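You operate a simulated robot arm through the tools that you are given. There is no shell and no other tool. Be economical: measure what you need, move in short steps, check, and stop when the job is done.

You are at the controls of a simulated two-armed robot. One attempt, no reset.

TASK
Pick up the green tin from the top of the wall bench with one hand, pass it to the other hand and put it on the shelf under the wall bench. Set down upright: green tin.

The check looks at the end state, three seconds after you hand in, the way a careful person would. Anything else that was tipped, shoved, dropped, spilled or broken makes it a failure.

THE ROBOT
Two 6-joint arms with two-finger grippers on one trunk, on a base that drives. Base frame: it is fixed to the floor where the robot stands at the start and does not move with it; the origin is under the middle of the robot, x ahead of it, y to its left, z up. Lengths are in mm, angles in degrees, forces in N, time in s.
The left shoulder is at the start at [60, 143, 900], the right one opposite. With the tool pointing down near the work surface each hand reaches from about 300 to 720 mm from the robot's upright axis, wherever it stands, measured 20 degrees to its own side. Places, roughly: shelf under the wall bench [600, 0, 200]. Payload 2.45 kg a hand.
The tool frame of a hand sits at the grasp point between the pads (the TCP): z along the fingers, y along the line on which they close. The tips reach 26 mm beyond it. Largest opening 96 mm; the body of the gripper starts 69 mm behind the TCP.
Orientation is that of the tool frame in the base frame, as a unit quaternion [x, y, z, w]. With the fingers straight down and closing along the base's y, the tool's x points along the base's -x, its y along +y and its z along -z.

THE INTERFACE
- The arms move only by the tool servo_tool. It takes "left_steps", "right_steps" or both (then of equal length, played together; a hand with none holds still); each is a list of rows, each a list of 7 numbers: the shift along the tool's x, y, z in mm, then the turn, a rotation vector about the tool's x, y, z in degrees, then the closure, from 0 (fully open) to 1 (shut). In form: [[x, y, z, rx, ry, rz, fingers], ...]. A call has 1 to 20 rows; each row is the pose to reach, as a shift and turn from the pose commanded when the call began, along the tool's axes at that moment. Rows are played at 5 a second. More than 50 mm and 8.6 degrees between two rows, or a gripper value outside its range, and nothing of the call is played. A pose out of reach is approached as far as the arm can. The call stops where the force on the tool passes 40 N (or 10 N more than at its start, if that is more) or the arm is blocked; 0.2 s more then pass. The fingers move at their own pace and stop on an object; they squeeze with about 32 N. The grip force told is the motor's: it shows also when the fingers shut on nothing. Time passes only in rows, and 0.2 s behind the last, so rows that repeat a pose let the fingers close. It gives the time, the measured TCP pose, the force on the tool (base axes), the opening and the grip force at its end, in the units of the frame above (readings bear some noise), with the torque about the TCP (base axes, N m) and any sound that the robot's microphone picked up.
- Cameras (640 x 400 px; columns grow to the right, rows downward): "scene" is now at [137.6, -14.7, 1500.2]; the picture's right is [-0.17, -0.98, 0.00], its down [-0.75, 0.13, -0.64] and it looks along [0.63, -0.11, -0.77] (base axes); focal length 273 px, centre (320, 200). "left" rides on the left gripper at [82, -3, -98] in its tool frame; the picture's right is [0.04, 1.00, 0.00], its down [-0.73, 0.03, -0.68] and it looks along [-0.68, 0.03, 0.73] (tool axes); focal length 256 px, centre (320, 200). "right" rides on the right gripper at [82, 3, -98] in its tool frame; the picture's right is [-0.04, 1.00, 0.00], its down [-0.73, -0.03, -0.68] and it looks along [-0.68, -0.03, 0.73] (tool axes); focal length 256 px, centre (320, 200). There is no depth. A picture from a camera that has moved, and an enlarged one, comes with that camera's place and axes in the base frame and with its lens.
- capture(camera): a new picture of that camera. The clock stands still meanwhile.
- raise_lower(by): slides the trunk up (or, below 0, down) by that many mm; the arms and the scene camera ride with it, the base frame stays. It gives what a move gives, with no picture.
- roll_base(legs): drives the robot by 1 to 6 legs, each [ahead, turn to the left] in mm and degrees, along the robot's own axes; the way and the turn of a leg run together, so that a leg with both is an arc; at most 1500 mm and 180 degrees a leg. The arms and the cameras ride along, it lands a little off, and it stops where it bumps. It gives what a move gives.
- aim_head(pan, tilt): turns the head with the scene camera to pan (to the left, within 86 degrees either way) and tilt (down, from -29 to 69), counted from straight ahead of the robot. It gives what a move gives.
- enlarge(camera, box): a new picture of the part [left, top, right, bottom] of that camera's present view, enlarged. The clock stands still meanwhile.
- hand_in(): hands the job in; it is judged then, once.

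Go step by step. Nothing tells you exact positions but the pictures and the camera data: compare them with the known pose of the tool, close in by small moves and look again before you grip or let go. The budget is 120 turns and 92 pictures, counting those below and the enlarged ones. Unless the task says otherwise, let go and move clear before handing in, and close with one line.

The tools are called as name(argument=value, ...) on one line, values as JSON. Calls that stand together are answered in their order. servo_tool: Moves the arms, as the interface text tells. Its arguments: {"type":"object","properties":{"left_steps":{"type":"array","items":{"type":"array","items":{"type":"number"}}},"right_steps":{"type":"array","items":{"type":"array","items":{"type":"number"}}}},"required":[]} The other tools are called the same way: raise_lower (by) slides the trunk up or down; roll_base (legs) drives the base; aim_head (pan, tilt) turns the head that bears the scene camera; capture (camera) takes a picture; enlarge (camera, box) takes an enlarged picture of a part of a camera's view; hand_in () hands the job in.

At the start:

```text
time: 0.0
left_eef_pos: [486.9, 102.2, 1169.6]
left_tcp_rot: [0.004, 1.0, 0.0, 0.001]
left_wrist_force: [0.6, -0.9, -0.4]
left_torque: [0.01, 0.0, 0.0]
left_width: 96.2
left_grip_force: 0.1
right_eef_pos: [384.8, -308.7, 1091.5]
right_tcp_rot: [0.005, 1.0, 0.0, 0.0]
right_wrist_force: [-0.6, -0.5, -0.4]
right_torque: [-0.02, 0.05, 0.0]
right_width: 95.8
right_grip_force: 0.1
trunk travel left (down, up): [-525.0, 65.0]
robot x, y, heading: [-1.6, -0.2, -0.2]
head pan, tilt: [-9.9, 49.9]
```

scene: 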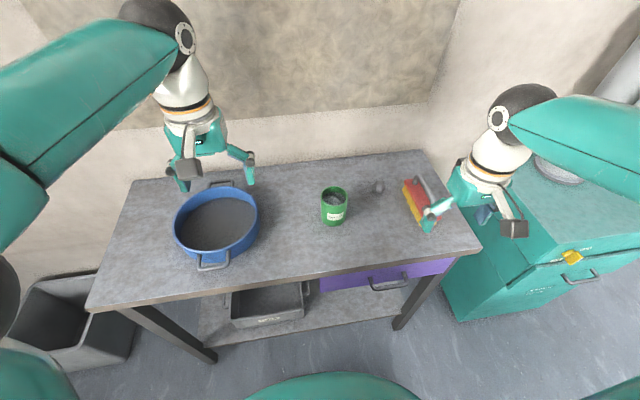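
right: 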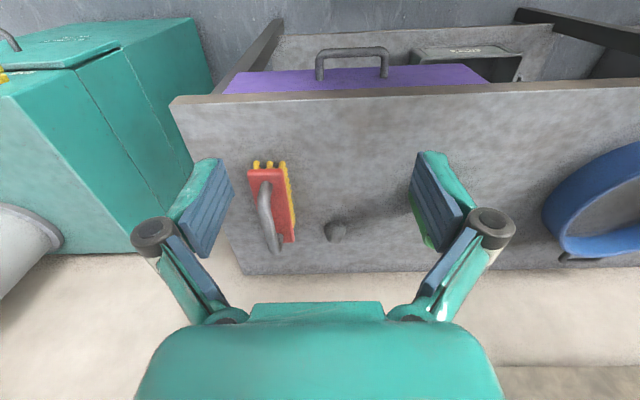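
left: 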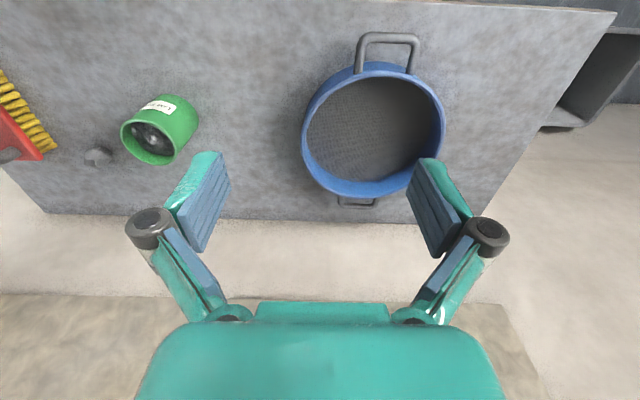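

The green tin seems to be at about [610, -140] on a bench top roughly 840 high, and a grey tray stands on the shelf below. I'll look at the tin and the shelf more closely first.

enlarge(camera="scene", box=[270, 150, 470, 275])

enlarge(camera="scene", box=[100, 230, 480, 400])

enlarge(camera="left", box=[60, 60, 260, 185])

```text
3.20 times, centred on (370, 212) of scene
camera zoom: at [137.6, -14.7, 1500.2], right [-0.17, -0.98, 0.0], down [-0.75, 0.13, -0.64], along [0.63, -0.11, -0.77], focal length 872 px, centre (160, 160)
```

zoom: 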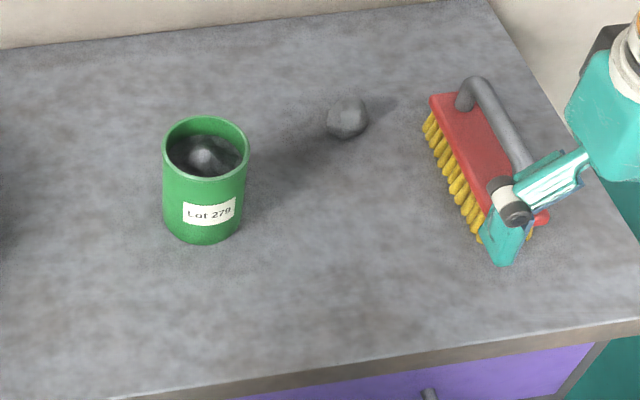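

```text
1.68 times, centred on (290, 315) of scene
camera zoom: at [137.6, -14.7, 1500.2], right [-0.17, -0.98, 0.0], down [-0.75, 0.13, -0.64], along [0.63, -0.11, -0.77], focal length 459 px, centre (370, 6)
```

zoom: 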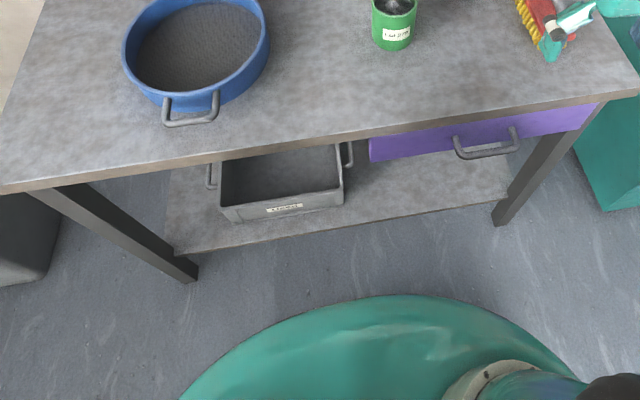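

```text
3.20 times, centred on (160, 122) of left
camera zoom: at [406.0, 98.5, 1268.2], right [-0.03, 1.0, 0.0], down [0.73, 0.02, 0.68], along [0.68, 0.02, -0.73], focal length 819 px, centre (832, 448)
```

zoom: 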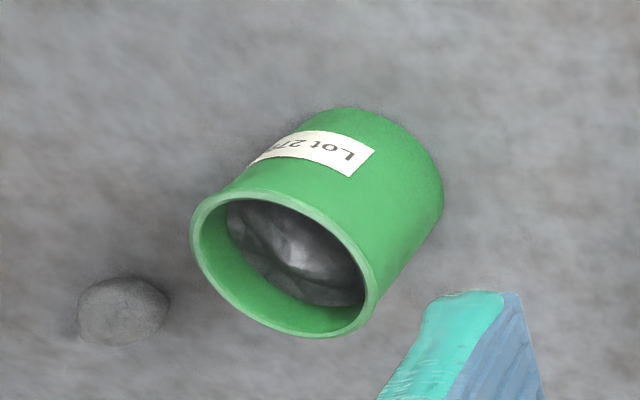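

The tin's rim triangulates to about [596, -134, 950]. It is about 105 high and 73 wide, and there's a loose lump inside, so it must stay level. I'll bring the left hand over it at a safe height and look.

servo_tool(left_steps=[[-14, -30, 0, 0, 0, 0, 0], [-28, -60, 10, 0, 0, 0, 0], [-42, -90, 20, 0, 0, 0, 0], [-56, -120, 40, 0, 0, 0, 0], [-70, -150, 60, 0, 0, 0, 0], [-84, -180, 80, 0, 0, 0, 0], [-98, -210, 100, 0, 0, 0, 0], [-109, -236, 120, 0, 0, 0, 0], [-109, -236, 130, 0, 0, 0, 0]])

capture(camera="left")

capture(camera="scene")

```text
time: 2.2
left_eef_pos: [575.9, -63.2, 1064.3]
left_tcp_rot: [-0.028, 1.0, -0.008, 0.002]
left_wrist_force: [-0.2, 0.7, -0.5]
left_torque: [-0.02, 0.0, 0.01]
left_width: 96.5
left_grip_force: 0.0
left hand out of reach, approached as far as the arm can: row 6, 7, 8, 9
right_eef_pos: [383.7, -306.8, 1089.7]
right_tcp_rot: [0.005, 1.0, 0.0, 0.0]
right_wrist_force: [0.2, 0.1, -0.2]
right_torque: [-0.02, 0.0, 0.03]
right_width: 95.9
right_grip_force: 0.0
trunk travel left (down, up): [-525.0, 65.0]
robot x, y, heading: [1.0, -2.1, -0.0]
head pan, tilt: [-9.9, 49.9]
stopped in row 9 (left hand): the arm was blocked; the commanded pose is now the measured one
```

```text
85 pictures are left
camera left: at [494.8, -68.5, 1162.4], right [-0.09, 1.0, -0.02], down [0.73, 0.08, 0.68], along [0.68, 0.05, -0.73], focal length 256 px, centre (320, 200)
```

left: 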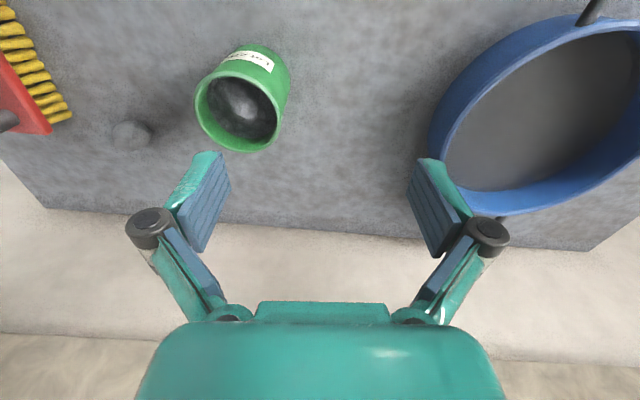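

```text
84 pictures are left
camera scene: at [137.2, -13.7, 1497.2], right [-0.17, -0.98, 0.0], down [-0.75, 0.13, -0.64], along [0.63, -0.11, -0.77], focal length 273 px, centre (320, 200)
```

scene: 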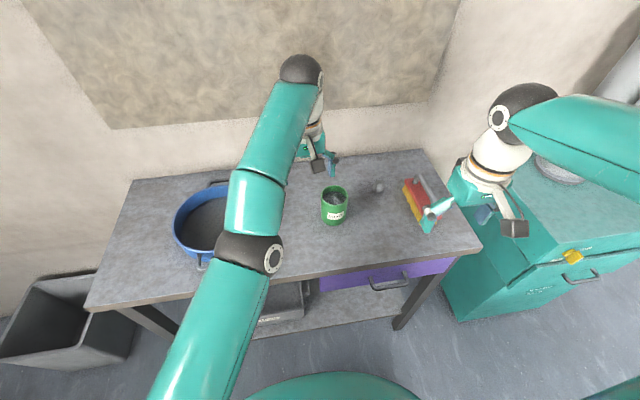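

The left hand runs out of reach at this angle. I'll raise the trunk a little and turn the base to the right so that its shoulder comes nearer. The left hand stays well above everything on the bench.

raise_lower(by=60)

aim_head(pan=-60, tilt=40)

capture(camera="scene")

```text
time: 3.2
left_eef_pos: [576.8, -62.2, 1126.3]
left_tcp_rot: [-0.027, 1.0, -0.008, 0.001]
left_wrist_force: [-0.2, 0.4, -0.6]
left_torque: [-0.03, 0.01, 0.0]
left_width: 95.9
left_grip_force: 0.1
right_eef_pos: [384.9, -308.7, 1153.5]
right_tcp_rot: [0.003, 1.0, 0.0, 0.0]
right_wrist_force: [0.7, -0.1, -0.1]
right_torque: [0.01, -0.01, -0.02]
right_width: 96.1
right_grip_force: 0.0
trunk travel left (down, up): [-585.0, 5.0]
robot x, y, heading: [2.9, -3.3, -0.1]
head pan, tilt: [-9.9, 49.9]
```

```text
time: 4.4
left_eef_pos: [575.5, -63.3, 1125.7]
left_tcp_rot: [-0.026, 1.0, -0.008, 0.001]
left_wrist_force: [-0.9, -0.4, 0.2]
left_torque: [0.02, 0.02, 0.0]
left_width: 95.9
left_grip_force: 0.0
right_eef_pos: [384.6, -308.8, 1153.3]
right_tcp_rot: [0.005, 1.0, 0.0, 0.0]
right_wrist_force: [-0.2, -0.2, 0.5]
right_torque: [0.01, 0.02, 0.02]
right_width: 95.8
right_grip_force: 0.0
trunk travel left (down, up): [-585.0, 5.0]
robot x, y, heading: [-1.2, 1.8, -0.3]
head pan, tilt: [-60.0, 40.0]
```

```text
83 pictures are left
camera scene: at [104.4, -75.0, 1574.5], right [-0.87, -0.5, 0.0], down [-0.32, 0.56, -0.77], along [0.38, -0.66, -0.64], focal length 273 px, centre (320, 200)
```

scene: 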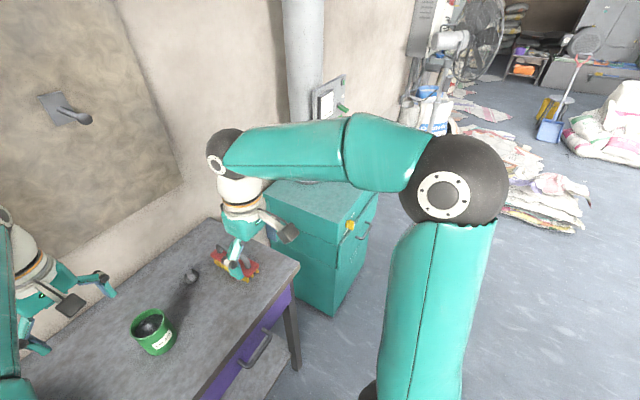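

The right arm's swing path is clear, with the cabinet well below it. Next I'll turn the base 30 degrees to the right.

roll_base(legs=[[0, -30]])

aim_head(pan=10, tilt=50)

capture(camera="scene")

```text
time: 6.5
left_eef_pos: [456.5, -334.6, 1125.2]
left_tcp_rot: [0.233, 0.972, -0.016, 0.002]
left_wrist_force: [-0.8, -1.0, 0.0]
left_torque: [0.01, 0.03, 0.0]
left_width: 95.7
left_grip_force: 0.2
right_eef_pos: [178.1, -457.0, 1153.3]
right_tcp_rot: [0.264, 0.965, 0.001, -0.001]
right_wrist_force: [-0.6, -0.1, 0.5]
right_torque: [-0.05, 0.01, 0.0]
right_width: 96.1
right_grip_force: 0.0
trunk travel left (down, up): [-585.0, 5.0]
robot x, y, heading: [8.1, 17.9, -29.5]
head pan, tilt: [-60.0, 40.0]
stopped in leg 1: the robot was blocked; the commanded pose is now the measured one
```

```text
time: 8.0
left_eef_pos: [457.8, -334.6, 1126.9]
left_tcp_rot: [0.232, 0.973, -0.015, 0.001]
left_wrist_force: [0.4, 0.6, 1.2]
left_torque: [0.04, -0.01, -0.02]
left_width: 95.8
left_grip_force: 0.1
right_eef_pos: [177.6, -457.1, 1153.5]
right_tcp_rot: [0.262, 0.965, 0.0, -0.001]
right_wrist_force: [-0.3, 0.0, 0.9]
right_torque: [0.01, 0.0, -0.01]
right_width: 96.0
right_grip_force: 0.1
trunk travel left (down, up): [-585.0, 5.0]
robot x, y, heading: [11.9, 21.8, -29.9]
head pan, tilt: [10.0, 50.0]
```

```text
82 pictures are left
camera scene: at [134.7, -36.9, 1560.1], right [-0.34, -0.94, 0.0], down [-0.72, 0.26, -0.64], along [0.6, -0.22, -0.77], focal length 273 px, centre (320, 200)
```

scene: 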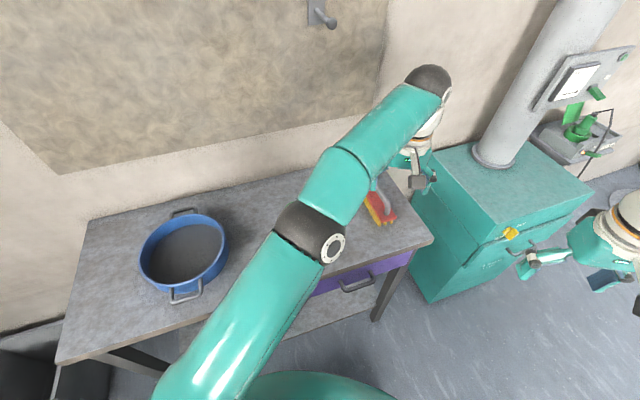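

The turn stopped right at its end, with heading -29.9, so I'll stay alert for contact. Next I'll move the left hand back over the tin and level it.

servo_tool(left_steps=[[-5, 40, 0, -0.5, 0.1, 0, 0], [-10, 80, 0, -1, 0.3, 0, 0], [-15, 120, 0, -1.7, 0.5, 0, 0], [-20, 160, 0, -1.7, 0.5, 0, 0], [-27, 200, 20, -1.7, 0.5, 0, 0], [-33, 241, 50, -1.7, 0.5, 0, 0], [-33, 241, 80, -1.7, 0.5, 0, 0], [-33, 241, 80, -1.7, 0.5, 0, 0]])

capture(camera="left")

capture(camera="scene")

```text
refused: row 6 steps farther than a row can; nothing moved
```

```text
81 pictures are left
camera left: at [384.2, -298.1, 1223.5], right [0.41, 0.91, -0.03], down [0.67, -0.28, 0.69], along [0.61, -0.3, -0.73], focal length 256 px, centre (320, 200)
```

left: 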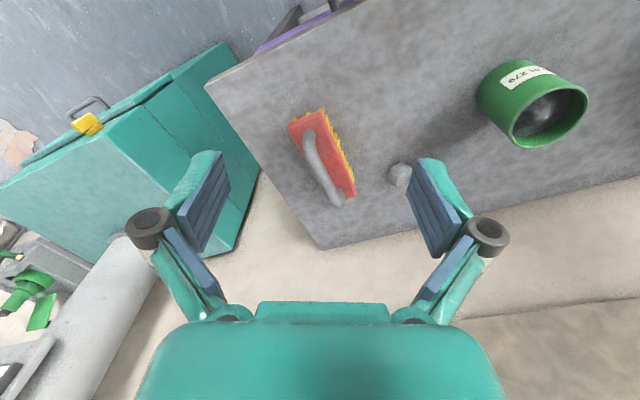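

```text
80 pictures are left
camera scene: at [134.7, -36.9, 1560.1], right [-0.34, -0.94, 0.0], down [-0.72, 0.26, -0.64], along [0.6, -0.22, -0.77], focal length 273 px, centre (320, 200)
```

scene: 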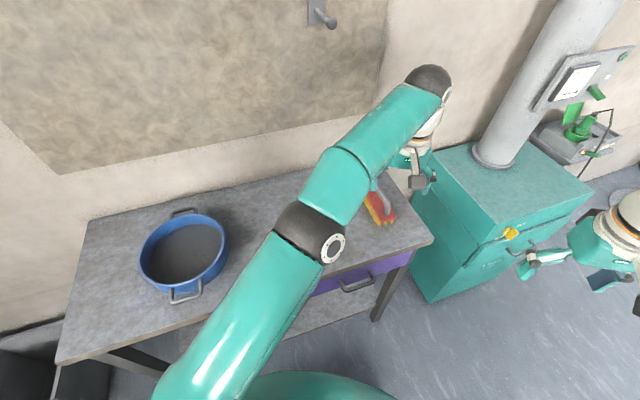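

One row was a hair too long, so nothing moved. I'll send it again with smaller rows.

servo_tool(left_steps=[[-5, 35, 0, -0.5, 0.1, 0, 0], [-10, 70, 0, -1, 0.3, 0, 0], [-15, 105, 0, -1.7, 0.5, 0, 0], [-20, 140, 0, -1.7, 0.5, 0, 0], [-25, 175, 10, -1.7, 0.5, 0, 0], [-30, 210, 30, -1.7, 0.5, 0, 0], [-33, 241, 55, -1.7, 0.5, 0, 0], [-33, 241, 80, -1.7, 0.5, 0, 0], [-33, 241, 80, -1.7, 0.5, 0, 0]])

capture(camera="left")

capture(camera="scene")

```text
time: 10.0
left_eef_pos: [595.0, -138.6, 1039.7]
left_tcp_rot: [0.232, 0.973, 0.001, 0.001]
left_wrist_force: [-0.3, 0.8, -0.7]
left_torque: [-0.02, 0.01, -0.02]
left_width: 96.2
left_grip_force: 0.0
right_eef_pos: [178.7, -456.7, 1153.9]
right_tcp_rot: [0.262, 0.965, 0.0, -0.001]
right_wrist_force: [0.7, 0.0, -0.2]
right_torque: [-0.02, 0.05, -0.01]
right_width: 95.9
right_grip_force: 0.1
trunk travel left (down, up): [-585.0, 5.0]
robot x, y, heading: [6.8, 19.1, -29.8]
head pan, tilt: [10.0, 50.0]
```

```text
79 pictures are left
camera left: at [521.8, -104.7, 1137.8], right [0.41, 0.91, 0.0], down [0.67, -0.31, 0.68], along [0.62, -0.28, -0.73], focal length 256 px, centre (320, 200)
```

left: 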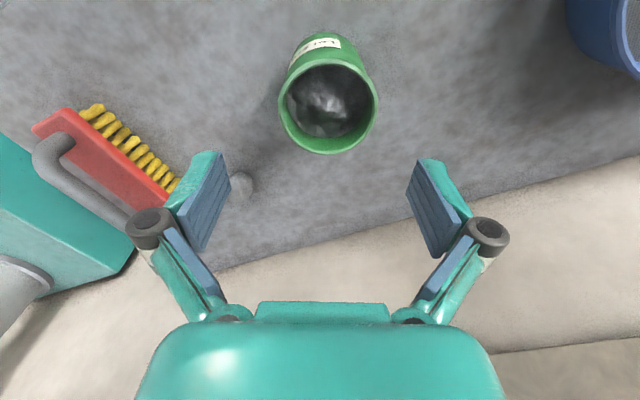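

```text
78 pictures are left
camera scene: at [134.6, -36.3, 1560.1], right [-0.34, -0.94, 0.0], down [-0.72, 0.26, -0.64], along [0.6, -0.22, -0.77], focal length 273 px, centre (320, 200)
```

scene: 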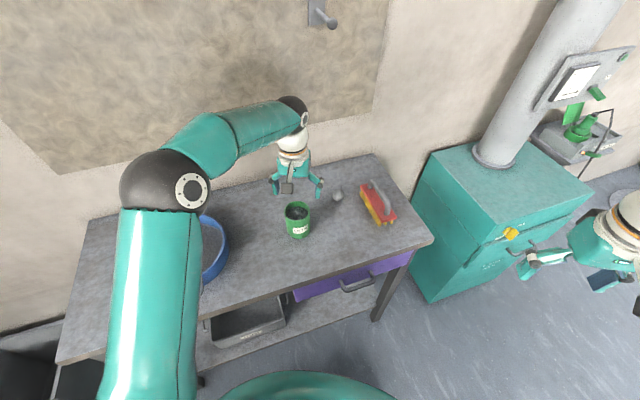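

The left camera puts the rim centre at about [597, -132]. I'll correct by a few millimetres and go down to just above the rim, then check.

servo_tool(left_steps=[[2, 6, 10, 0, 0, 0, 0], [2, 6, 25, 0, 0, 0, 0], [2, 6, 45, 0, 0, 0, 0], [2, 6, 45, 0, 0, 0, 0]])

capture(camera="left")

enlarge(camera="scene", box=[220, 140, 380, 240])

```text
time: 11.0
left_eef_pos: [595.8, -130.7, 995.0]
left_tcp_rot: [0.233, 0.972, -0.001, 0.0]
left_wrist_force: [0.6, -0.1, 0.2]
left_torque: [0.0, 0.04, 0.03]
left_width: 96.0
left_grip_force: 0.0
right_eef_pos: [177.1, -457.0, 1152.8]
right_tcp_rot: [0.262, 0.965, 0.0, -0.001]
right_wrist_force: [0.5, 0.1, 0.4]
right_torque: [-0.01, -0.01, 0.01]
right_width: 96.0
right_grip_force: 0.1
trunk travel left (down, up): [-585.0, 5.0]
robot x, y, heading: [7.5, 16.6, -30.0]
head pan, tilt: [10.0, 50.0]
```

```text
77 pictures are left
camera left: at [522.1, -96.3, 1092.8], right [0.41, 0.91, 0.0], down [0.67, -0.3, 0.68], along [0.62, -0.28, -0.73], focal length 256 px, centre (320, 200)
```

left: 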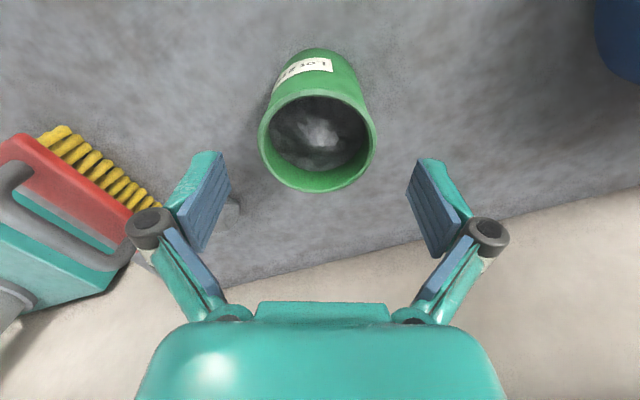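

```text
4.00 times, centred on (300, 190) of scene
camera zoom: at [134.4, -36.9, 1560.1], right [-0.34, -0.94, 0.0], down [-0.72, 0.26, -0.64], along [0.6, -0.22, -0.77], focal length 1090 px, centre (400, 240)
```

zoom: 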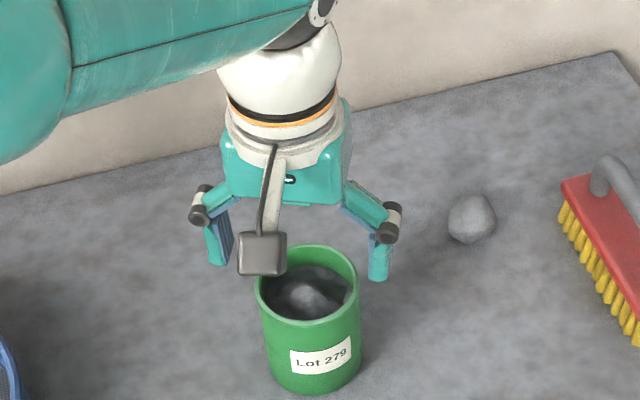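

Now it's centred. I'll lower the hand so the pads cover the top 36 mm of the tin, then close.

servo_tool(left_steps=[[0, 0, 20, 0, 0, 0, 0], [0, 0, 40, 0, 0, 0, 0], [0, 0, 56, 0, 0, 0, 0], [0, 0, 56, 0, 0, 0, 0], [0, 0, 56, 0, 0, 0, 0.3], [0, 0, 56, 0, 0, 0, 0.6], [0, 0, 56, 0, 0, 0, 0.6], [0, 0, 56, 0, 0, 0, 0.6]])

capture(camera="left")

enlarge(camera="scene", box=[220, 140, 380, 240])

```text
time: 12.8
left_eef_pos: [595.4, -129.4, 938.6]
left_tcp_rot: [0.232, 0.973, 0.001, 0.001]
left_wrist_force: [-0.8, -1.1, 0.6]
left_torque: [-0.2, 0.09, -0.05]
left_width: 69.8
left_grip_force: 32.2
right_eef_pos: [179.0, -457.9, 1153.3]
right_tcp_rot: [0.262, 0.965, 0.0, -0.001]
right_wrist_force: [1.0, -0.1, 0.5]
right_torque: [-0.01, 0.02, 0.02]
right_width: 95.7
right_grip_force: 0.0
trunk travel left (down, up): [-585.0, 5.0]
robot x, y, heading: [10.3, 23.0, -30.0]
head pan, tilt: [10.0, 50.0]
```

```text
75 pictures are left
camera left: at [522.0, -96.9, 1037.5], right [0.41, 0.91, 0.0], down [0.67, -0.31, 0.68], along [0.62, -0.28, -0.73], focal length 256 px, centre (320, 200)
```

left: 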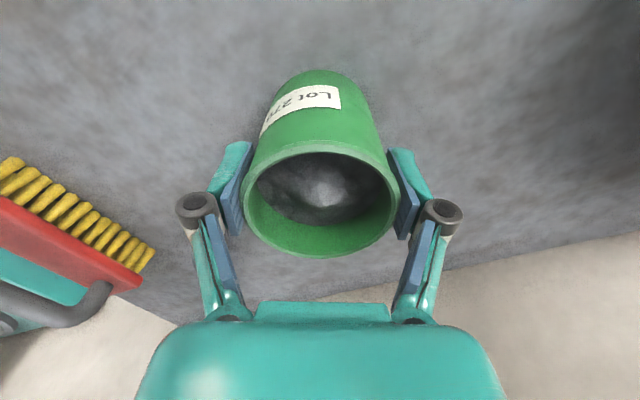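

```text
4.00 times, centred on (300, 190) of scene
camera zoom: at [134.6, -36.9, 1560.1], right [-0.34, -0.94, 0.0], down [-0.72, 0.26, -0.64], along [0.6, -0.22, -0.77], focal length 1090 px, centre (400, 240)
```

zoom: 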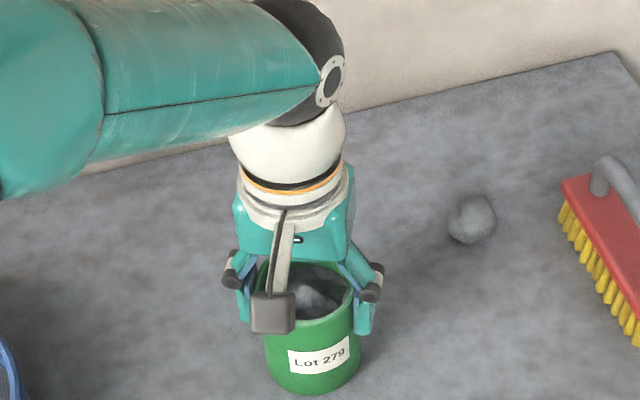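

The tin is gripped at a width of 70 with 32 N. I'll lift it straight up, slowly.

servo_tool(left_steps=[[0, 0, -10, 0, 0, 0, 0.6], [0, 0, -25, 0, 0, 0, 0.6], [0, 0, -45, 0, 0, 0, 0.6], [0, 0, -65, 0, 0, 0, 0.6], [0, 0, -90, 0, 0, 0, 0.6], [0, 0, -115, 0, 0, 0, 0.6], [0, 0, -130, 0, 0, 0, 0.6]])

capture(camera="scene")

```text
time: 14.4
left_eef_pos: [596.1, -130.1, 1069.8]
left_tcp_rot: [0.232, 0.973, 0.001, 0.0]
left_wrist_force: [-0.5, -1.1, -3.6]
left_torque: [-0.02, 0.01, 0.0]
left_width: 70.0
left_grip_force: 32.2
right_eef_pos: [178.5, -457.8, 1154.0]
right_tcp_rot: [0.262, 0.965, 0.0, -0.001]
right_wrist_force: [0.8, 0.1, 0.2]
right_torque: [0.0, 0.01, 0.02]
right_width: 96.1
right_grip_force: 0.1
trunk travel left (down, up): [-585.0, 5.0]
robot x, y, heading: [8.8, 20.4, -29.6]
head pan, tilt: [10.0, 50.0]
```

```text
73 pictures are left
camera scene: at [134.9, -36.9, 1560.0], right [-0.34, -0.94, 0.0], down [-0.72, 0.26, -0.64], along [0.6, -0.22, -0.77], focal length 273 px, centre (320, 200)
```

scene: 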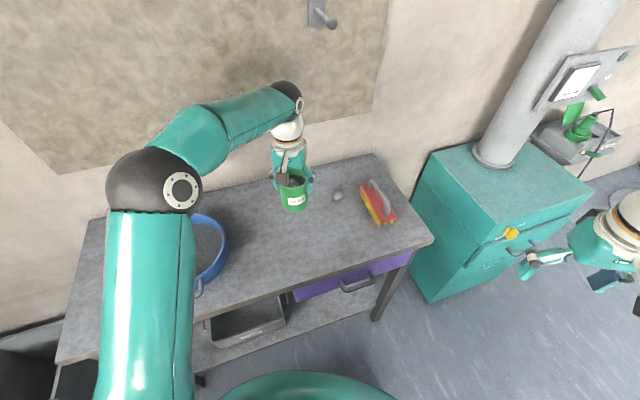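

The tin is held (about 0.35 kg) and the bench is undisturbed. I'll shift it to the handover spot in front of the robot while the right hand yaws 20° to the left.

servo_tool(left_steps=[[5, -18, 0, 0, 0, 0, 0.6], [10, -36, 0, 0, 0, 0, 0.6], [15, -54, 0, 0, 0, 0, 0.6], [20, -72, 0, 0, 0, 0, 0.6], [24, -88, 0, 0, 0, 0, 0.6], [28, -102, 0, 0, 0, 0, 0.6]], right_steps=[[-8, 0, 0, 0, 0, -4, 0], [-16, 0, 0, 0, 0, -8, 0], [-24, 0, 0, 0, 0, -12, 0], [-32, 0, 0, 0, 0, -16, 0], [-40, 0, 0, 0, 0, -20, 0], [-45, 0, 0, 0, 0, -20, 0]])

servo_tool(right_steps=[[0, 0, 0, 0, -5, 0, 0], [0, 0, 0, 0, -10, 0, 0], [0, 0, 0, 0, -15, 0, 0], [0, 0, 0, 0, -20, 0, 0], [0, 0, 0, 0, -25, 0, 0], [0, 0, 0, 0, -30, 0, 0], [0, 0, 0, 0, -35, 0, 0], [0, 0, 0, 0, -40, 0, 0], [0, 0, 0, 0, -45, 0, 0], [0, 0, 0, 0, -50, 0, 0], [0, 0, 0, 0, -55, 0, 0], [0, 0, 0, 0, -60, 0, 0], [0, 0, 0, 0, -65, 0, 0], [0, 0, 0, 0, -70, 0, 0]])

aim_head(pan=-15, tilt=45)

capture(camera="scene")

```text
time: 15.8
left_eef_pos: [523.9, -210.7, 1068.4]
left_tcp_rot: [0.232, 0.973, 0.0, 0.001]
left_wrist_force: [-0.2, 0.2, -3.0]
left_torque: [-0.01, 0.02, 0.01]
left_width: 70.0
left_grip_force: 32.3
right_eef_pos: [219.2, -479.4, 1153.8]
right_tcp_rot: [0.09, 0.996, 0.001, -0.001]
right_wrist_force: [0.0, 0.1, 1.2]
right_torque: [0.02, 0.02, 0.0]
right_width: 95.9
right_grip_force: 0.1
trunk travel left (down, up): [-585.0, 5.0]
robot x, y, heading: [7.5, 20.8, -29.9]
head pan, tilt: [10.0, 50.0]
```

```text
time: 18.8
left_eef_pos: [524.5, -210.5, 1069.3]
left_tcp_rot: [0.231, 0.973, 0.0, 0.0]
left_wrist_force: [1.0, -0.3, -3.5]
left_torque: [-0.02, -0.01, 0.02]
left_width: 69.7
left_grip_force: 32.1
right_eef_pos: [217.8, -480.2, 1154.2]
right_tcp_rot: [0.074, 0.816, -0.051, 0.571]
right_wrist_force: [0.7, -0.3, -0.6]
right_torque: [-0.01, 0.03, 0.02]
right_width: 95.9
right_grip_force: 0.0
trunk travel left (down, up): [-585.0, 5.0]
robot x, y, heading: [6.8, 21.5, -30.0]
head pan, tilt: [10.0, 50.0]
```

```text
time: 19.6
left_eef_pos: [524.8, -210.2, 1069.5]
left_tcp_rot: [0.231, 0.973, 0.001, 0.001]
left_wrist_force: [-0.6, 0.5, -3.0]
left_torque: [0.01, 0.06, -0.02]
left_width: 69.8
left_grip_force: 31.8
right_eef_pos: [217.3, -480.5, 1152.3]
right_tcp_rot: [0.074, 0.816, -0.051, 0.571]
right_wrist_force: [-0.2, 1.0, -0.2]
right_torque: [-0.01, 0.01, 0.0]
right_width: 96.2
right_grip_force: 0.0
trunk travel left (down, up): [-585.0, 5.0]
robot x, y, heading: [7.8, 20.9, -30.1]
head pan, tilt: [-15.0, 45.0]
```

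```text
72 pictures are left
camera scene: at [120.3, -68.1, 1566.9], right [-0.7, -0.71, 0.0], down [-0.5, 0.5, -0.71], along [0.5, -0.5, -0.71], focal length 273 px, centre (320, 200)
```

scene: 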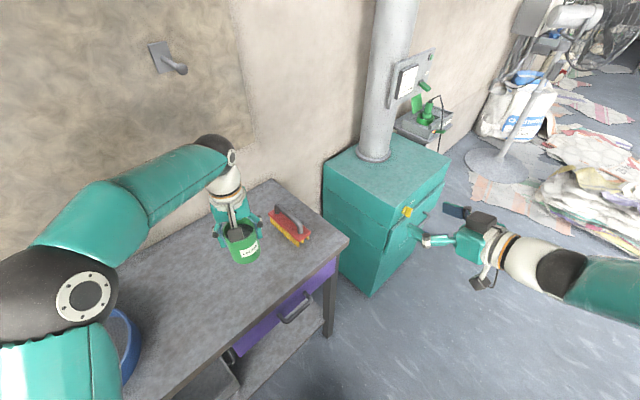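

The right hand now points ahead and 20° below horizontal. I'll bring it to a standoff behind the tin, with its fingers open.

servo_tool(right_steps=[[5, 36, 0, 0, 0, 0, 0], [10, 72, 5, 0, 0, 0, 0], [15, 108, 15, 0, 0, 0, 0], [20, 144, 30, 0, 0, 0, 0], [25, 180, 45, 0, 0, 0, 0], [30, 216, 60, 0, 0, 0, 0], [34, 252, 75, 0, 0, 0, 0], [38, 288, 90, 0, 0, 0, 0], [41, 321, 105, 0, 0, 0, 0], [41, 321, 110, 0, 0, 0, 0]])

capture(camera="right")

capture(camera="scene")

```text
time: 21.9
left_eef_pos: [524.4, -210.2, 1069.5]
left_tcp_rot: [0.232, 0.973, 0.001, 0.0]
left_wrist_force: [-0.3, -0.2, -3.3]
left_torque: [0.02, 0.0, -0.01]
left_width: 69.9
left_grip_force: 31.5
right_eef_pos: [304.6, -383.8, 1159.3]
right_tcp_rot: [0.074, 0.817, -0.049, 0.57]
right_wrist_force: [-0.8, 0.6, 0.7]
right_torque: [0.03, -0.03, -0.03]
right_width: 96.1
right_grip_force: 0.1
right hand out of reach, approached as far as the arm can: row 2, 3, 4, 5, 6, 7, 8, 9, 10
trunk travel left (down, up): [-585.0, 5.0]
robot x, y, heading: [11.0, 21.2, -30.0]
head pan, tilt: [-15.0, 45.0]
```

```text
71 pictures are left
camera right: at [185.5, -359.9, 1117.2], right [0.19, 0.98, 0.04], down [-0.38, 0.04, 0.92], along [0.9, -0.19, 0.38], focal length 256 px, centre (320, 200)
```

right: 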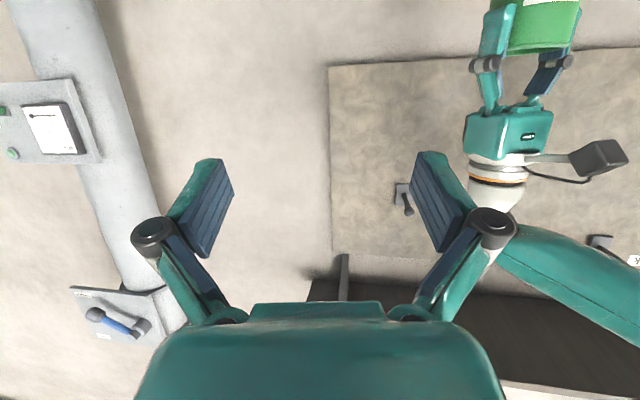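

```text
70 pictures are left
camera scene: at [120.1, -68.0, 1566.9], right [-0.7, -0.71, 0.0], down [-0.5, 0.5, -0.71], along [0.5, -0.5, -0.71], focal length 273 px, centre (320, 200)
```

scene: 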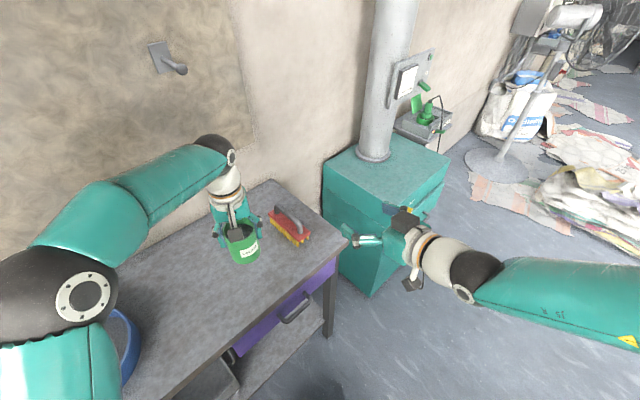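

The right hand can't fold this close to its shoulder. I'll bring it back out and approach the tin from the right side instead, pointing more to the left.

servo_tool(right_steps=[[0, -45, 0, 0, 0, 0, 0], [0, -90, 0, 0, 0, 0, 0], [0, -135, 0, 0, 0, 0, 0], [0, -180, 0, 0, 0, 0, 0], [0, -220, 0, 0, 0, 0, 0], [0, -220, 0, 0, 0, 0, 0]])

```text
time: 23.2
left_eef_pos: [523.1, -208.6, 1069.9]
left_tcp_rot: [0.231, 0.973, 0.0, 0.001]
left_wrist_force: [-0.1, -0.1, -3.3]
left_torque: [-0.01, -0.01, -0.02]
left_width: 69.7
left_grip_force: 31.8
right_eef_pos: [268.2, -597.3, 1166.7]
right_tcp_rot: [0.075, 0.816, -0.052, 0.57]
right_wrist_force: [0.0, 1.0, -0.2]
right_torque: [0.0, 0.04, -0.02]
right_width: 96.1
right_grip_force: 0.0
trunk travel left (down, up): [-585.0, 5.0]
robot x, y, heading: [7.5, 18.2, -29.7]
head pan, tilt: [-15.0, 45.0]
```

servo_tool(right_steps=[[3, 11, 6, -4.7, 0, -1.7, 0], [7, 22, 11, -9.4, 0, -3.4, 0], [10, 33, 17, -14.1, 0, -5.1, 0], [13, 44, 22, -18.8, 0, -6.9, 0], [17, 55, 28, -23.5, 0, -8.6, 0], [20, 65, 34, -28.2, 0, -10.3, 0], [23, 76, 39, -32.9, 0, -12, 0], [26, 87, 45, -37.6, 0, -13.7, 0], [30, 98, 50, -42.3, 0, -15.4, 0], [33, 109, 56, -47, 0, -17.1, 0]])

capture(camera="scene")

```text
time: 25.4
left_eef_pos: [525.1, -210.4, 1070.0]
left_tcp_rot: [0.231, 0.973, 0.001, 0.0]
left_wrist_force: [0.3, 0.1, -3.0]
left_torque: [0.01, 0.04, -0.01]
left_width: 69.8
left_grip_force: 31.8
right_eef_pos: [330.4, -499.2, 1116.4]
right_tcp_rot: [-0.277, 0.772, 0.195, 0.538]
right_wrist_force: [0.2, -0.5, 0.1]
right_torque: [-0.02, -0.02, 0.0]
right_width: 96.0
right_grip_force: 0.0
trunk travel left (down, up): [-585.0, 5.0]
robot x, y, heading: [6.2, 22.5, -30.1]
head pan, tilt: [-15.0, 45.0]
```

```text
69 pictures are left
camera scene: at [121.2, -68.6, 1566.8], right [-0.7, -0.71, 0.0], down [-0.5, 0.5, -0.71], along [0.5, -0.5, -0.71], focal length 273 px, centre (320, 200)
```

scene: 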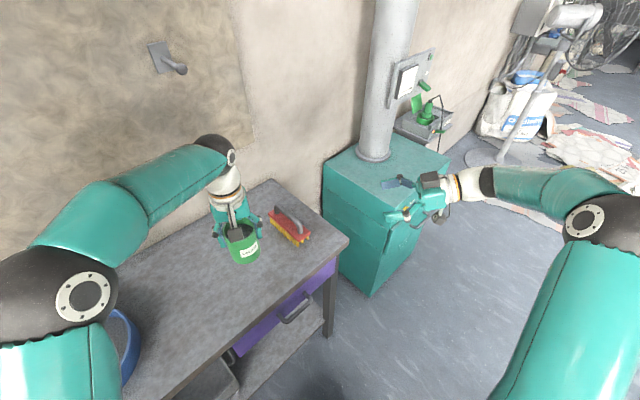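

That orientation works. Next I'll bring the right hand in line with the tin, with roughly 150 mm of standoff.

servo_tool(right_steps=[[-4, 16, 30, 0, 0, 0, 0], [-8, 32, 60, 0, 0, 0, 0], [-12, 49, 90, 0, 0, 0, 0], [-16, 66, 120, 0, 0, 0, 0], [-19, 82, 150, 0, 0, 0, 0], [-22.7, 98.5, 180, 0, 0, 0, 0], [-22.7, 98.5, 198, 0, 0, 0, 0], [-22.7, 98.5, 198, 0, 0, 0, 0]])

capture(camera="right")

capture(camera="scene")

```text
time: 27.2
left_eef_pos: [524.6, -207.8, 1070.0]
left_tcp_rot: [0.232, 0.973, 0.0, 0.0]
left_wrist_force: [0.4, 0.6, -3.5]
left_torque: [0.0, 0.0, 0.0]
left_width: 69.8
left_grip_force: 32.1
right_eef_pos: [416.1, -299.3, 1068.4]
right_tcp_rot: [-0.277, 0.771, 0.195, 0.539]
right_wrist_force: [-0.2, -0.4, -0.6]
right_torque: [0.0, -0.01, -0.01]
right_width: 96.2
right_grip_force: 0.0
trunk travel left (down, up): [-585.0, 5.0]
robot x, y, heading: [8.8, 23.3, -29.8]
head pan, tilt: [-15.0, 45.0]
```

```text
68 pictures are left
camera right: at [320.6, -373.4, 1026.4], right [-0.63, 0.78, 0.04], down [-0.28, -0.27, 0.92], along [0.73, 0.57, 0.39], focal length 256 px, centre (320, 200)
```

right: 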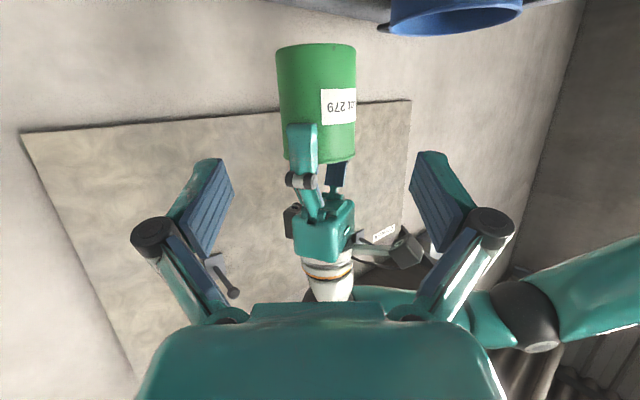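

```text
67 pictures are left
camera scene: at [120.0, -68.1, 1567.0], right [-0.7, -0.71, 0.0], down [-0.5, 0.5, -0.71], along [0.5, -0.5, -0.71], focal length 273 px, centre (320, 200)
```

scene: 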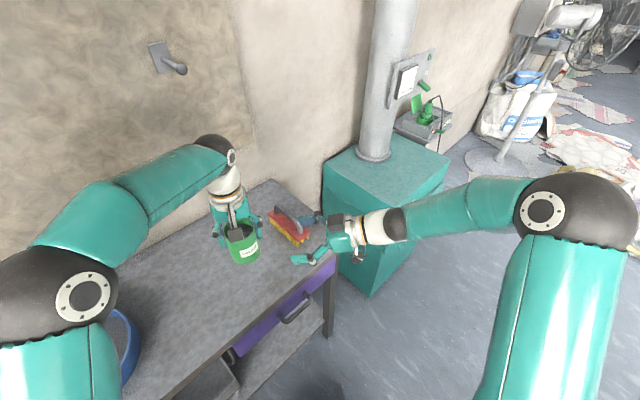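

The right hand is well lined up. I'll advance part of the way, then look.

servo_tool(right_steps=[[3, 0, 20, 0, 0, 0, 0], [6, 0, 45, 0, 0, 0, 0], [6, 0, 70, 0, 0, 0, 0], [6, 0, 90, 0, 0, 0, 0], [6, 0, 105, 0, 0, 0, 0], [6, 0, 105, 0, 0, 0, 0]])

capture(camera="right")

enlarge(camera="scene", box=[180, 160, 380, 285])

```text
time: 28.6
left_eef_pos: [524.8, -210.1, 1069.6]
left_tcp_rot: [0.232, 0.973, 0.0, 0.001]
left_wrist_force: [-0.6, -0.3, -2.5]
left_torque: [0.02, 0.0, 0.03]
left_width: 69.8
left_grip_force: 31.8
right_eef_pos: [490.7, -239.8, 1027.6]
right_tcp_rot: [-0.278, 0.771, 0.195, 0.539]
right_wrist_force: [-0.4, 0.1, 0.1]
right_torque: [-0.01, 0.01, 0.01]
right_width: 95.8
right_grip_force: 0.0
trunk travel left (down, up): [-585.0, 5.0]
robot x, y, heading: [7.9, 19.5, -29.8]
head pan, tilt: [-15.0, 45.0]
```

```text
66 pictures are left
camera right: at [394.2, -313.5, 986.1], right [-0.63, 0.78, 0.04], down [-0.28, -0.27, 0.92], along [0.73, 0.57, 0.39], focal length 256 px, centre (320, 200)
```

right: 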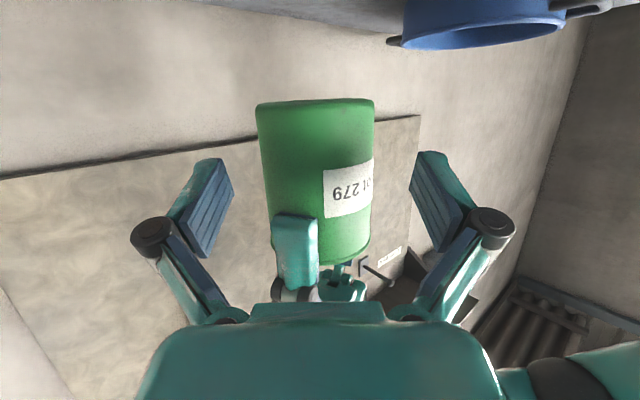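

```text
3.20 times, centred on (280, 222) of scene
camera zoom: at [120.3, -68.4, 1566.9], right [-0.7, -0.71, 0.0], down [-0.5, 0.5, -0.71], along [0.5, -0.5, -0.71], focal length 872 px, centre (448, 128)
```

zoom: 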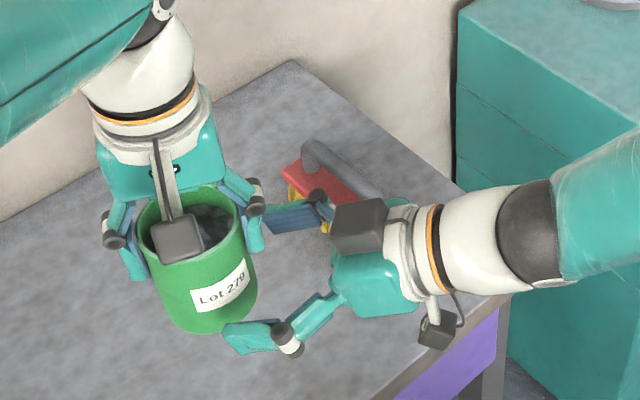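

The dark motor box on top of the right gripper would come close to the left hand's near finger. I'll pull the right hand back, turn the left hand about the tin's axis so its fingers sit across the approach, and then come in again.

servo_tool(right_steps=[[0, 0, -40, 0, 0, 0, 0], [0, 0, -80, 0, 0, 0, 0]])

servo_tool(left_steps=[[0, 0, 0, 0, 0, -5, 0.6], [0, 0, 0, 0, 0, -10, 0.6], [0, 0, 0, 0, 0, -15, 0.6], [0, 0, 0, 0, 0, -20, 0.6], [0, 0, 0, 0, 0, -25, 0.6], [0, 0, 0, 0, 0, -30, 0.6], [0, 0, 0, 0, 0, -35, 0.6], [0, 0, 0, 0, 0, -40, 0.6], [0, 0, 0, 0, 0, -45, 0.6]])

enlarge(camera="scene", box=[180, 160, 380, 285])

capture(camera="right")

```text
time: 29.2
left_eef_pos: [524.7, -210.3, 1069.4]
left_tcp_rot: [0.232, 0.973, 0.001, 0.001]
left_wrist_force: [-0.7, 0.8, -3.6]
left_torque: [0.02, -0.02, 0.0]
left_width: 69.5
left_grip_force: 32.2
right_eef_pos: [430.2, -287.1, 1053.2]
right_tcp_rot: [-0.277, 0.771, 0.196, 0.539]
right_wrist_force: [-1.2, -0.2, -0.1]
right_torque: [-0.04, -0.02, 0.01]
right_width: 95.9
right_grip_force: 0.0
trunk travel left (down, up): [-585.0, 5.0]
robot x, y, heading: [8.0, 23.2, -29.8]
head pan, tilt: [-15.0, 45.0]
```

```text
time: 31.2
left_eef_pos: [525.2, -209.9, 1067.5]
left_tcp_rot: [-0.159, 0.987, 0.002, 0.001]
left_wrist_force: [-0.1, 0.5, -2.8]
left_torque: [-0.01, 0.0, -0.01]
left_width: 69.4
left_grip_force: 32.6
right_eef_pos: [431.4, -287.4, 1054.2]
right_tcp_rot: [-0.277, 0.771, 0.195, 0.539]
right_wrist_force: [0.1, 0.3, 0.5]
right_torque: [-0.01, 0.0, 0.04]
right_width: 96.0
right_grip_force: 0.1
trunk travel left (down, up): [-585.0, 5.0]
robot x, y, heading: [6.0, 20.0, -30.1]
head pan, tilt: [-15.0, 45.0]
```

```text
3.20 times, centred on (280, 222) of scene
camera zoom: at [120.5, -68.3, 1566.9], right [-0.7, -0.71, 0.0], down [-0.5, 0.5, -0.71], along [0.5, -0.5, -0.71], focal length 872 px, centre (448, 128)
```

zoom: 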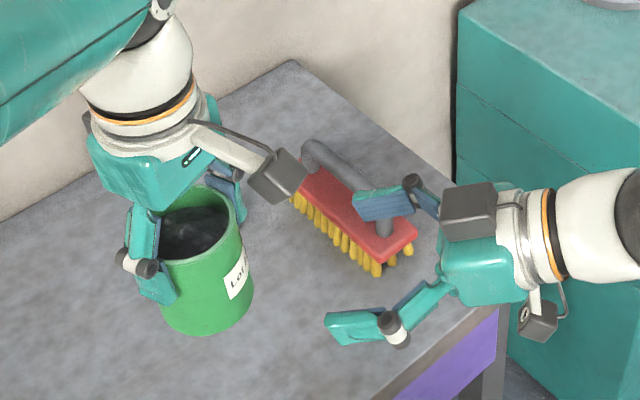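

```text
63 pictures are left
camera right: at [336.0, -360.9, 1012.0], right [-0.63, 0.78, 0.04], down [-0.28, -0.27, 0.92], along [0.73, 0.57, 0.39], focal length 256 px, centre (320, 200)
```

right: 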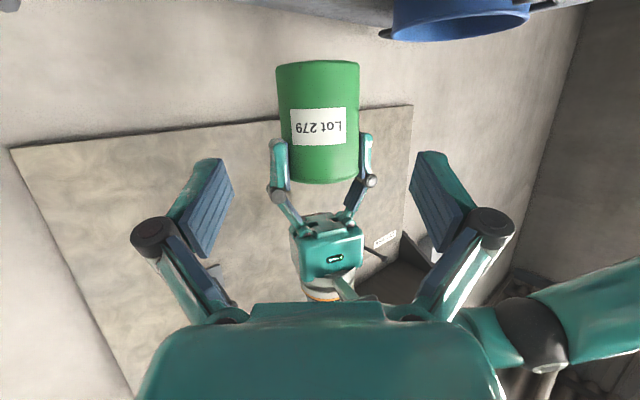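

The left hand's fingers are now across the approach, and its camera stalk is well above the right hand's path. I'll advance again.

servo_tool(right_steps=[[-1, 0, 30, 0, 0, 0, 0], [-1, 0, 60, 0, 0, 0, 0], [-1, 0, 80, 0, 0, 0, 0], [-1, 0, 95, 0, 0, 0, 0], [-1, 0, 105, 0, 0, 0, 0]])

capture(camera="left")

enlarge(camera="scene", box=[180, 160, 380, 285])

capture(camera="right")

```text
time: 32.5
left_eef_pos: [525.4, -208.4, 1068.8]
left_tcp_rot: [-0.158, 0.987, 0.0, 0.001]
left_wrist_force: [0.6, -0.5, -3.1]
left_torque: [-0.03, 0.01, 0.0]
left_width: 69.5
left_grip_force: 31.8
right_eef_pos: [509.1, -222.2, 1019.1]
right_tcp_rot: [-0.276, 0.772, 0.194, 0.539]
right_wrist_force: [-0.1, 0.3, -0.3]
right_torque: [-0.01, 0.01, -0.01]
right_width: 95.9
right_grip_force: 0.0
trunk travel left (down, up): [-585.0, 5.0]
robot x, y, heading: [8.9, 21.8, -29.8]
head pan, tilt: [-15.0, 45.0]
```

```text
62 pictures are left
camera left: at [449.8, -238.2, 1166.5], right [-0.35, 0.94, 0.0], down [0.69, 0.26, 0.68], along [0.64, 0.24, -0.73], focal length 256 px, centre (320, 200)
```

left: 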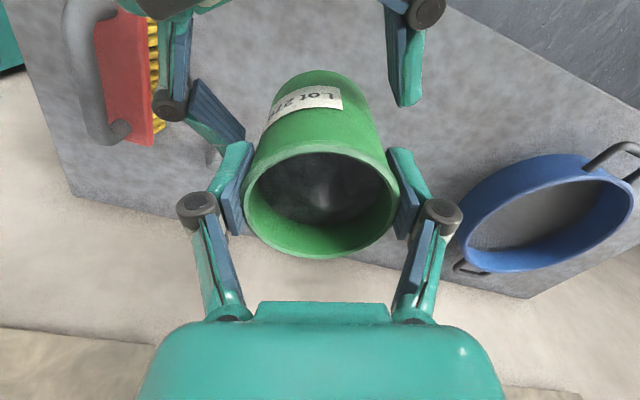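

```text
3.20 times, centred on (280, 222) of scene
camera zoom: at [120.8, -68.2, 1566.9], right [-0.7, -0.71, 0.0], down [-0.5, 0.5, -0.71], along [0.5, -0.5, -0.71], focal length 872 px, centre (448, 128)
```

zoom: 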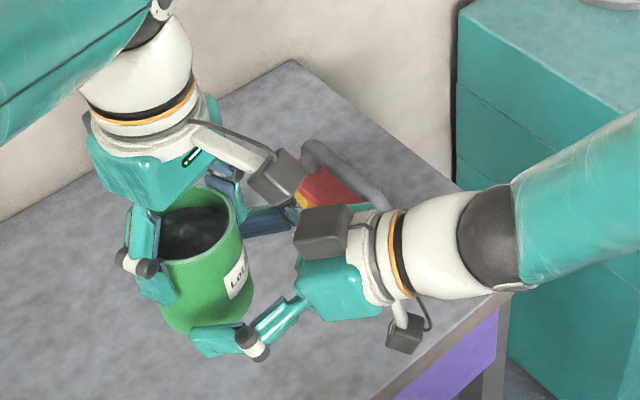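

```text
60 pictures are left
camera right: at [413.7, -296.4, 978.4], right [-0.63, 0.78, 0.04], down [-0.28, -0.27, 0.92], along [0.73, 0.57, 0.39], focal length 256 px, centre (320, 200)
```

right: 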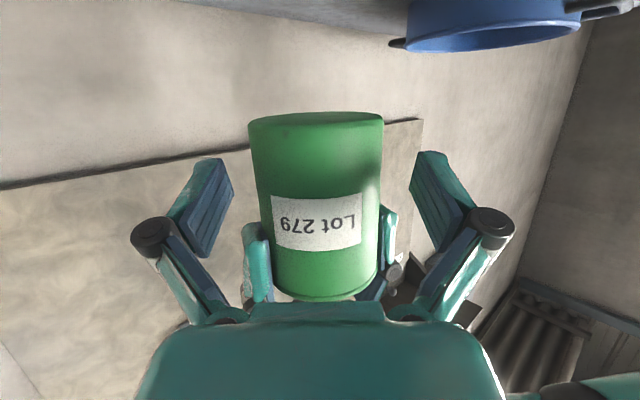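

Everything is clear and centred. I'll advance the last 17 mm and close the right hand around the lower part of the tin.

servo_tool(right_steps=[[0, 0, 8, 0, 0, 0, 0], [0, 0, 17, 0, 0, 0, 0], [0, 0, 17, 0, 0, 0, 0.1], [0, 0, 17, 0, 0, 0, 0.2], [0, 0, 17, 0, 0, 0, 0.3], [0, 0, 17, 0, 0, 0, 0.6], [0, 0, 17, 0, 0, 0, 0.6], [0, 0, 17, 0, 0, 0, 0.6]])

enlarge(camera="scene", box=[180, 160, 380, 285])

capture(camera="right")

```text
time: 34.2
left_eef_pos: [526.0, -209.4, 1067.9]
left_tcp_rot: [-0.158, 0.987, 0.002, 0.0]
left_wrist_force: [-4.6, 12.3, -2.0]
left_torque: [0.74, 0.23, 0.33]
left_width: 69.6
left_grip_force: 32.0
right_eef_pos: [521.4, -212.6, 1015.5]
right_tcp_rot: [-0.276, 0.771, 0.195, 0.54]
right_wrist_force: [4.7, -12.5, -1.2]
right_torque: [-0.12, 0.06, -0.4]
right_width: 70.8
right_grip_force: 32.7
trunk travel left (down, up): [-585.0, 5.0]
robot x, y, heading: [9.5, 19.5, -29.9]
head pan, tilt: [-15.0, 45.0]
```

```text
3.20 times, centred on (280, 222) of scene
camera zoom: at [120.6, -68.3, 1566.9], right [-0.7, -0.71, 0.0], down [-0.5, 0.5, -0.71], along [0.5, -0.5, -0.71], focal length 872 px, centre (448, 128)
```

zoom: 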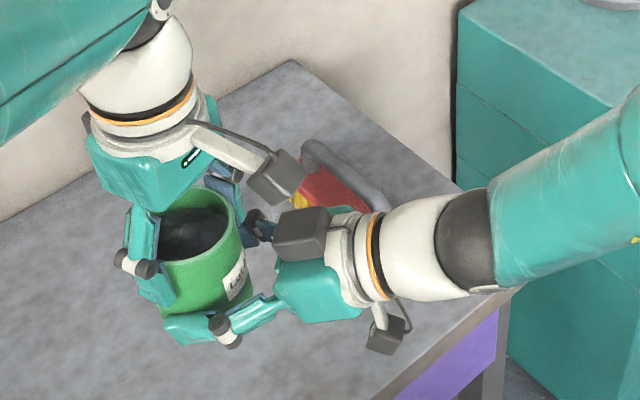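

```text
58 pictures are left
camera right: at [425.7, -286.7, 973.4], right [-0.62, 0.78, 0.04], down [-0.28, -0.27, 0.92], along [0.73, 0.56, 0.39], focal length 256 px, centre (320, 200)
```

right: 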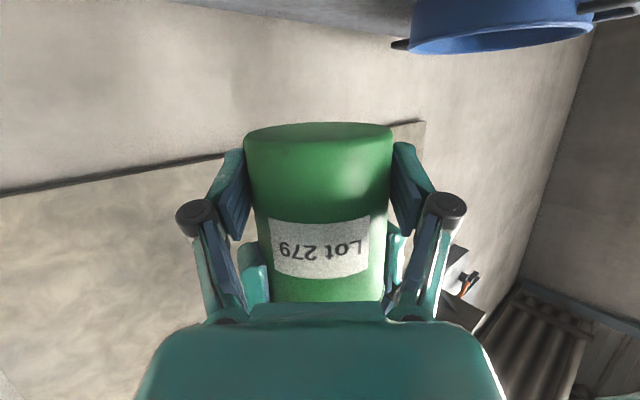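

Both hands hold the tin, with a small side preload of about 12 N. I'll relieve it with a 1 mm nudge before the left hand lets go.

servo_tool(right_steps=[[0, -0.8, 0, 0, 0, 0, 0.6], [0, -1.5, 0, 0, 0, 0, 0.6]])

```text
time: 34.9
left_eef_pos: [525.4, -209.4, 1068.8]
left_tcp_rot: [-0.159, 0.987, 0.002, 0.001]
left_wrist_force: [-2.9, 13.6, -0.4]
left_torque: [0.92, 0.29, 0.68]
left_width: 69.4
left_grip_force: 32.4
right_eef_pos: [523.1, -211.4, 1014.6]
right_tcp_rot: [-0.277, 0.771, 0.196, 0.538]
right_wrist_force: [2.5, -13.6, 0.4]
right_torque: [-0.22, -0.14, -0.79]
right_width: 71.4
right_grip_force: 32.3
trunk travel left (down, up): [-585.0, 5.0]
robot x, y, heading: [8.2, 17.8, -29.9]
head pan, tilt: [-15.0, 45.0]
```

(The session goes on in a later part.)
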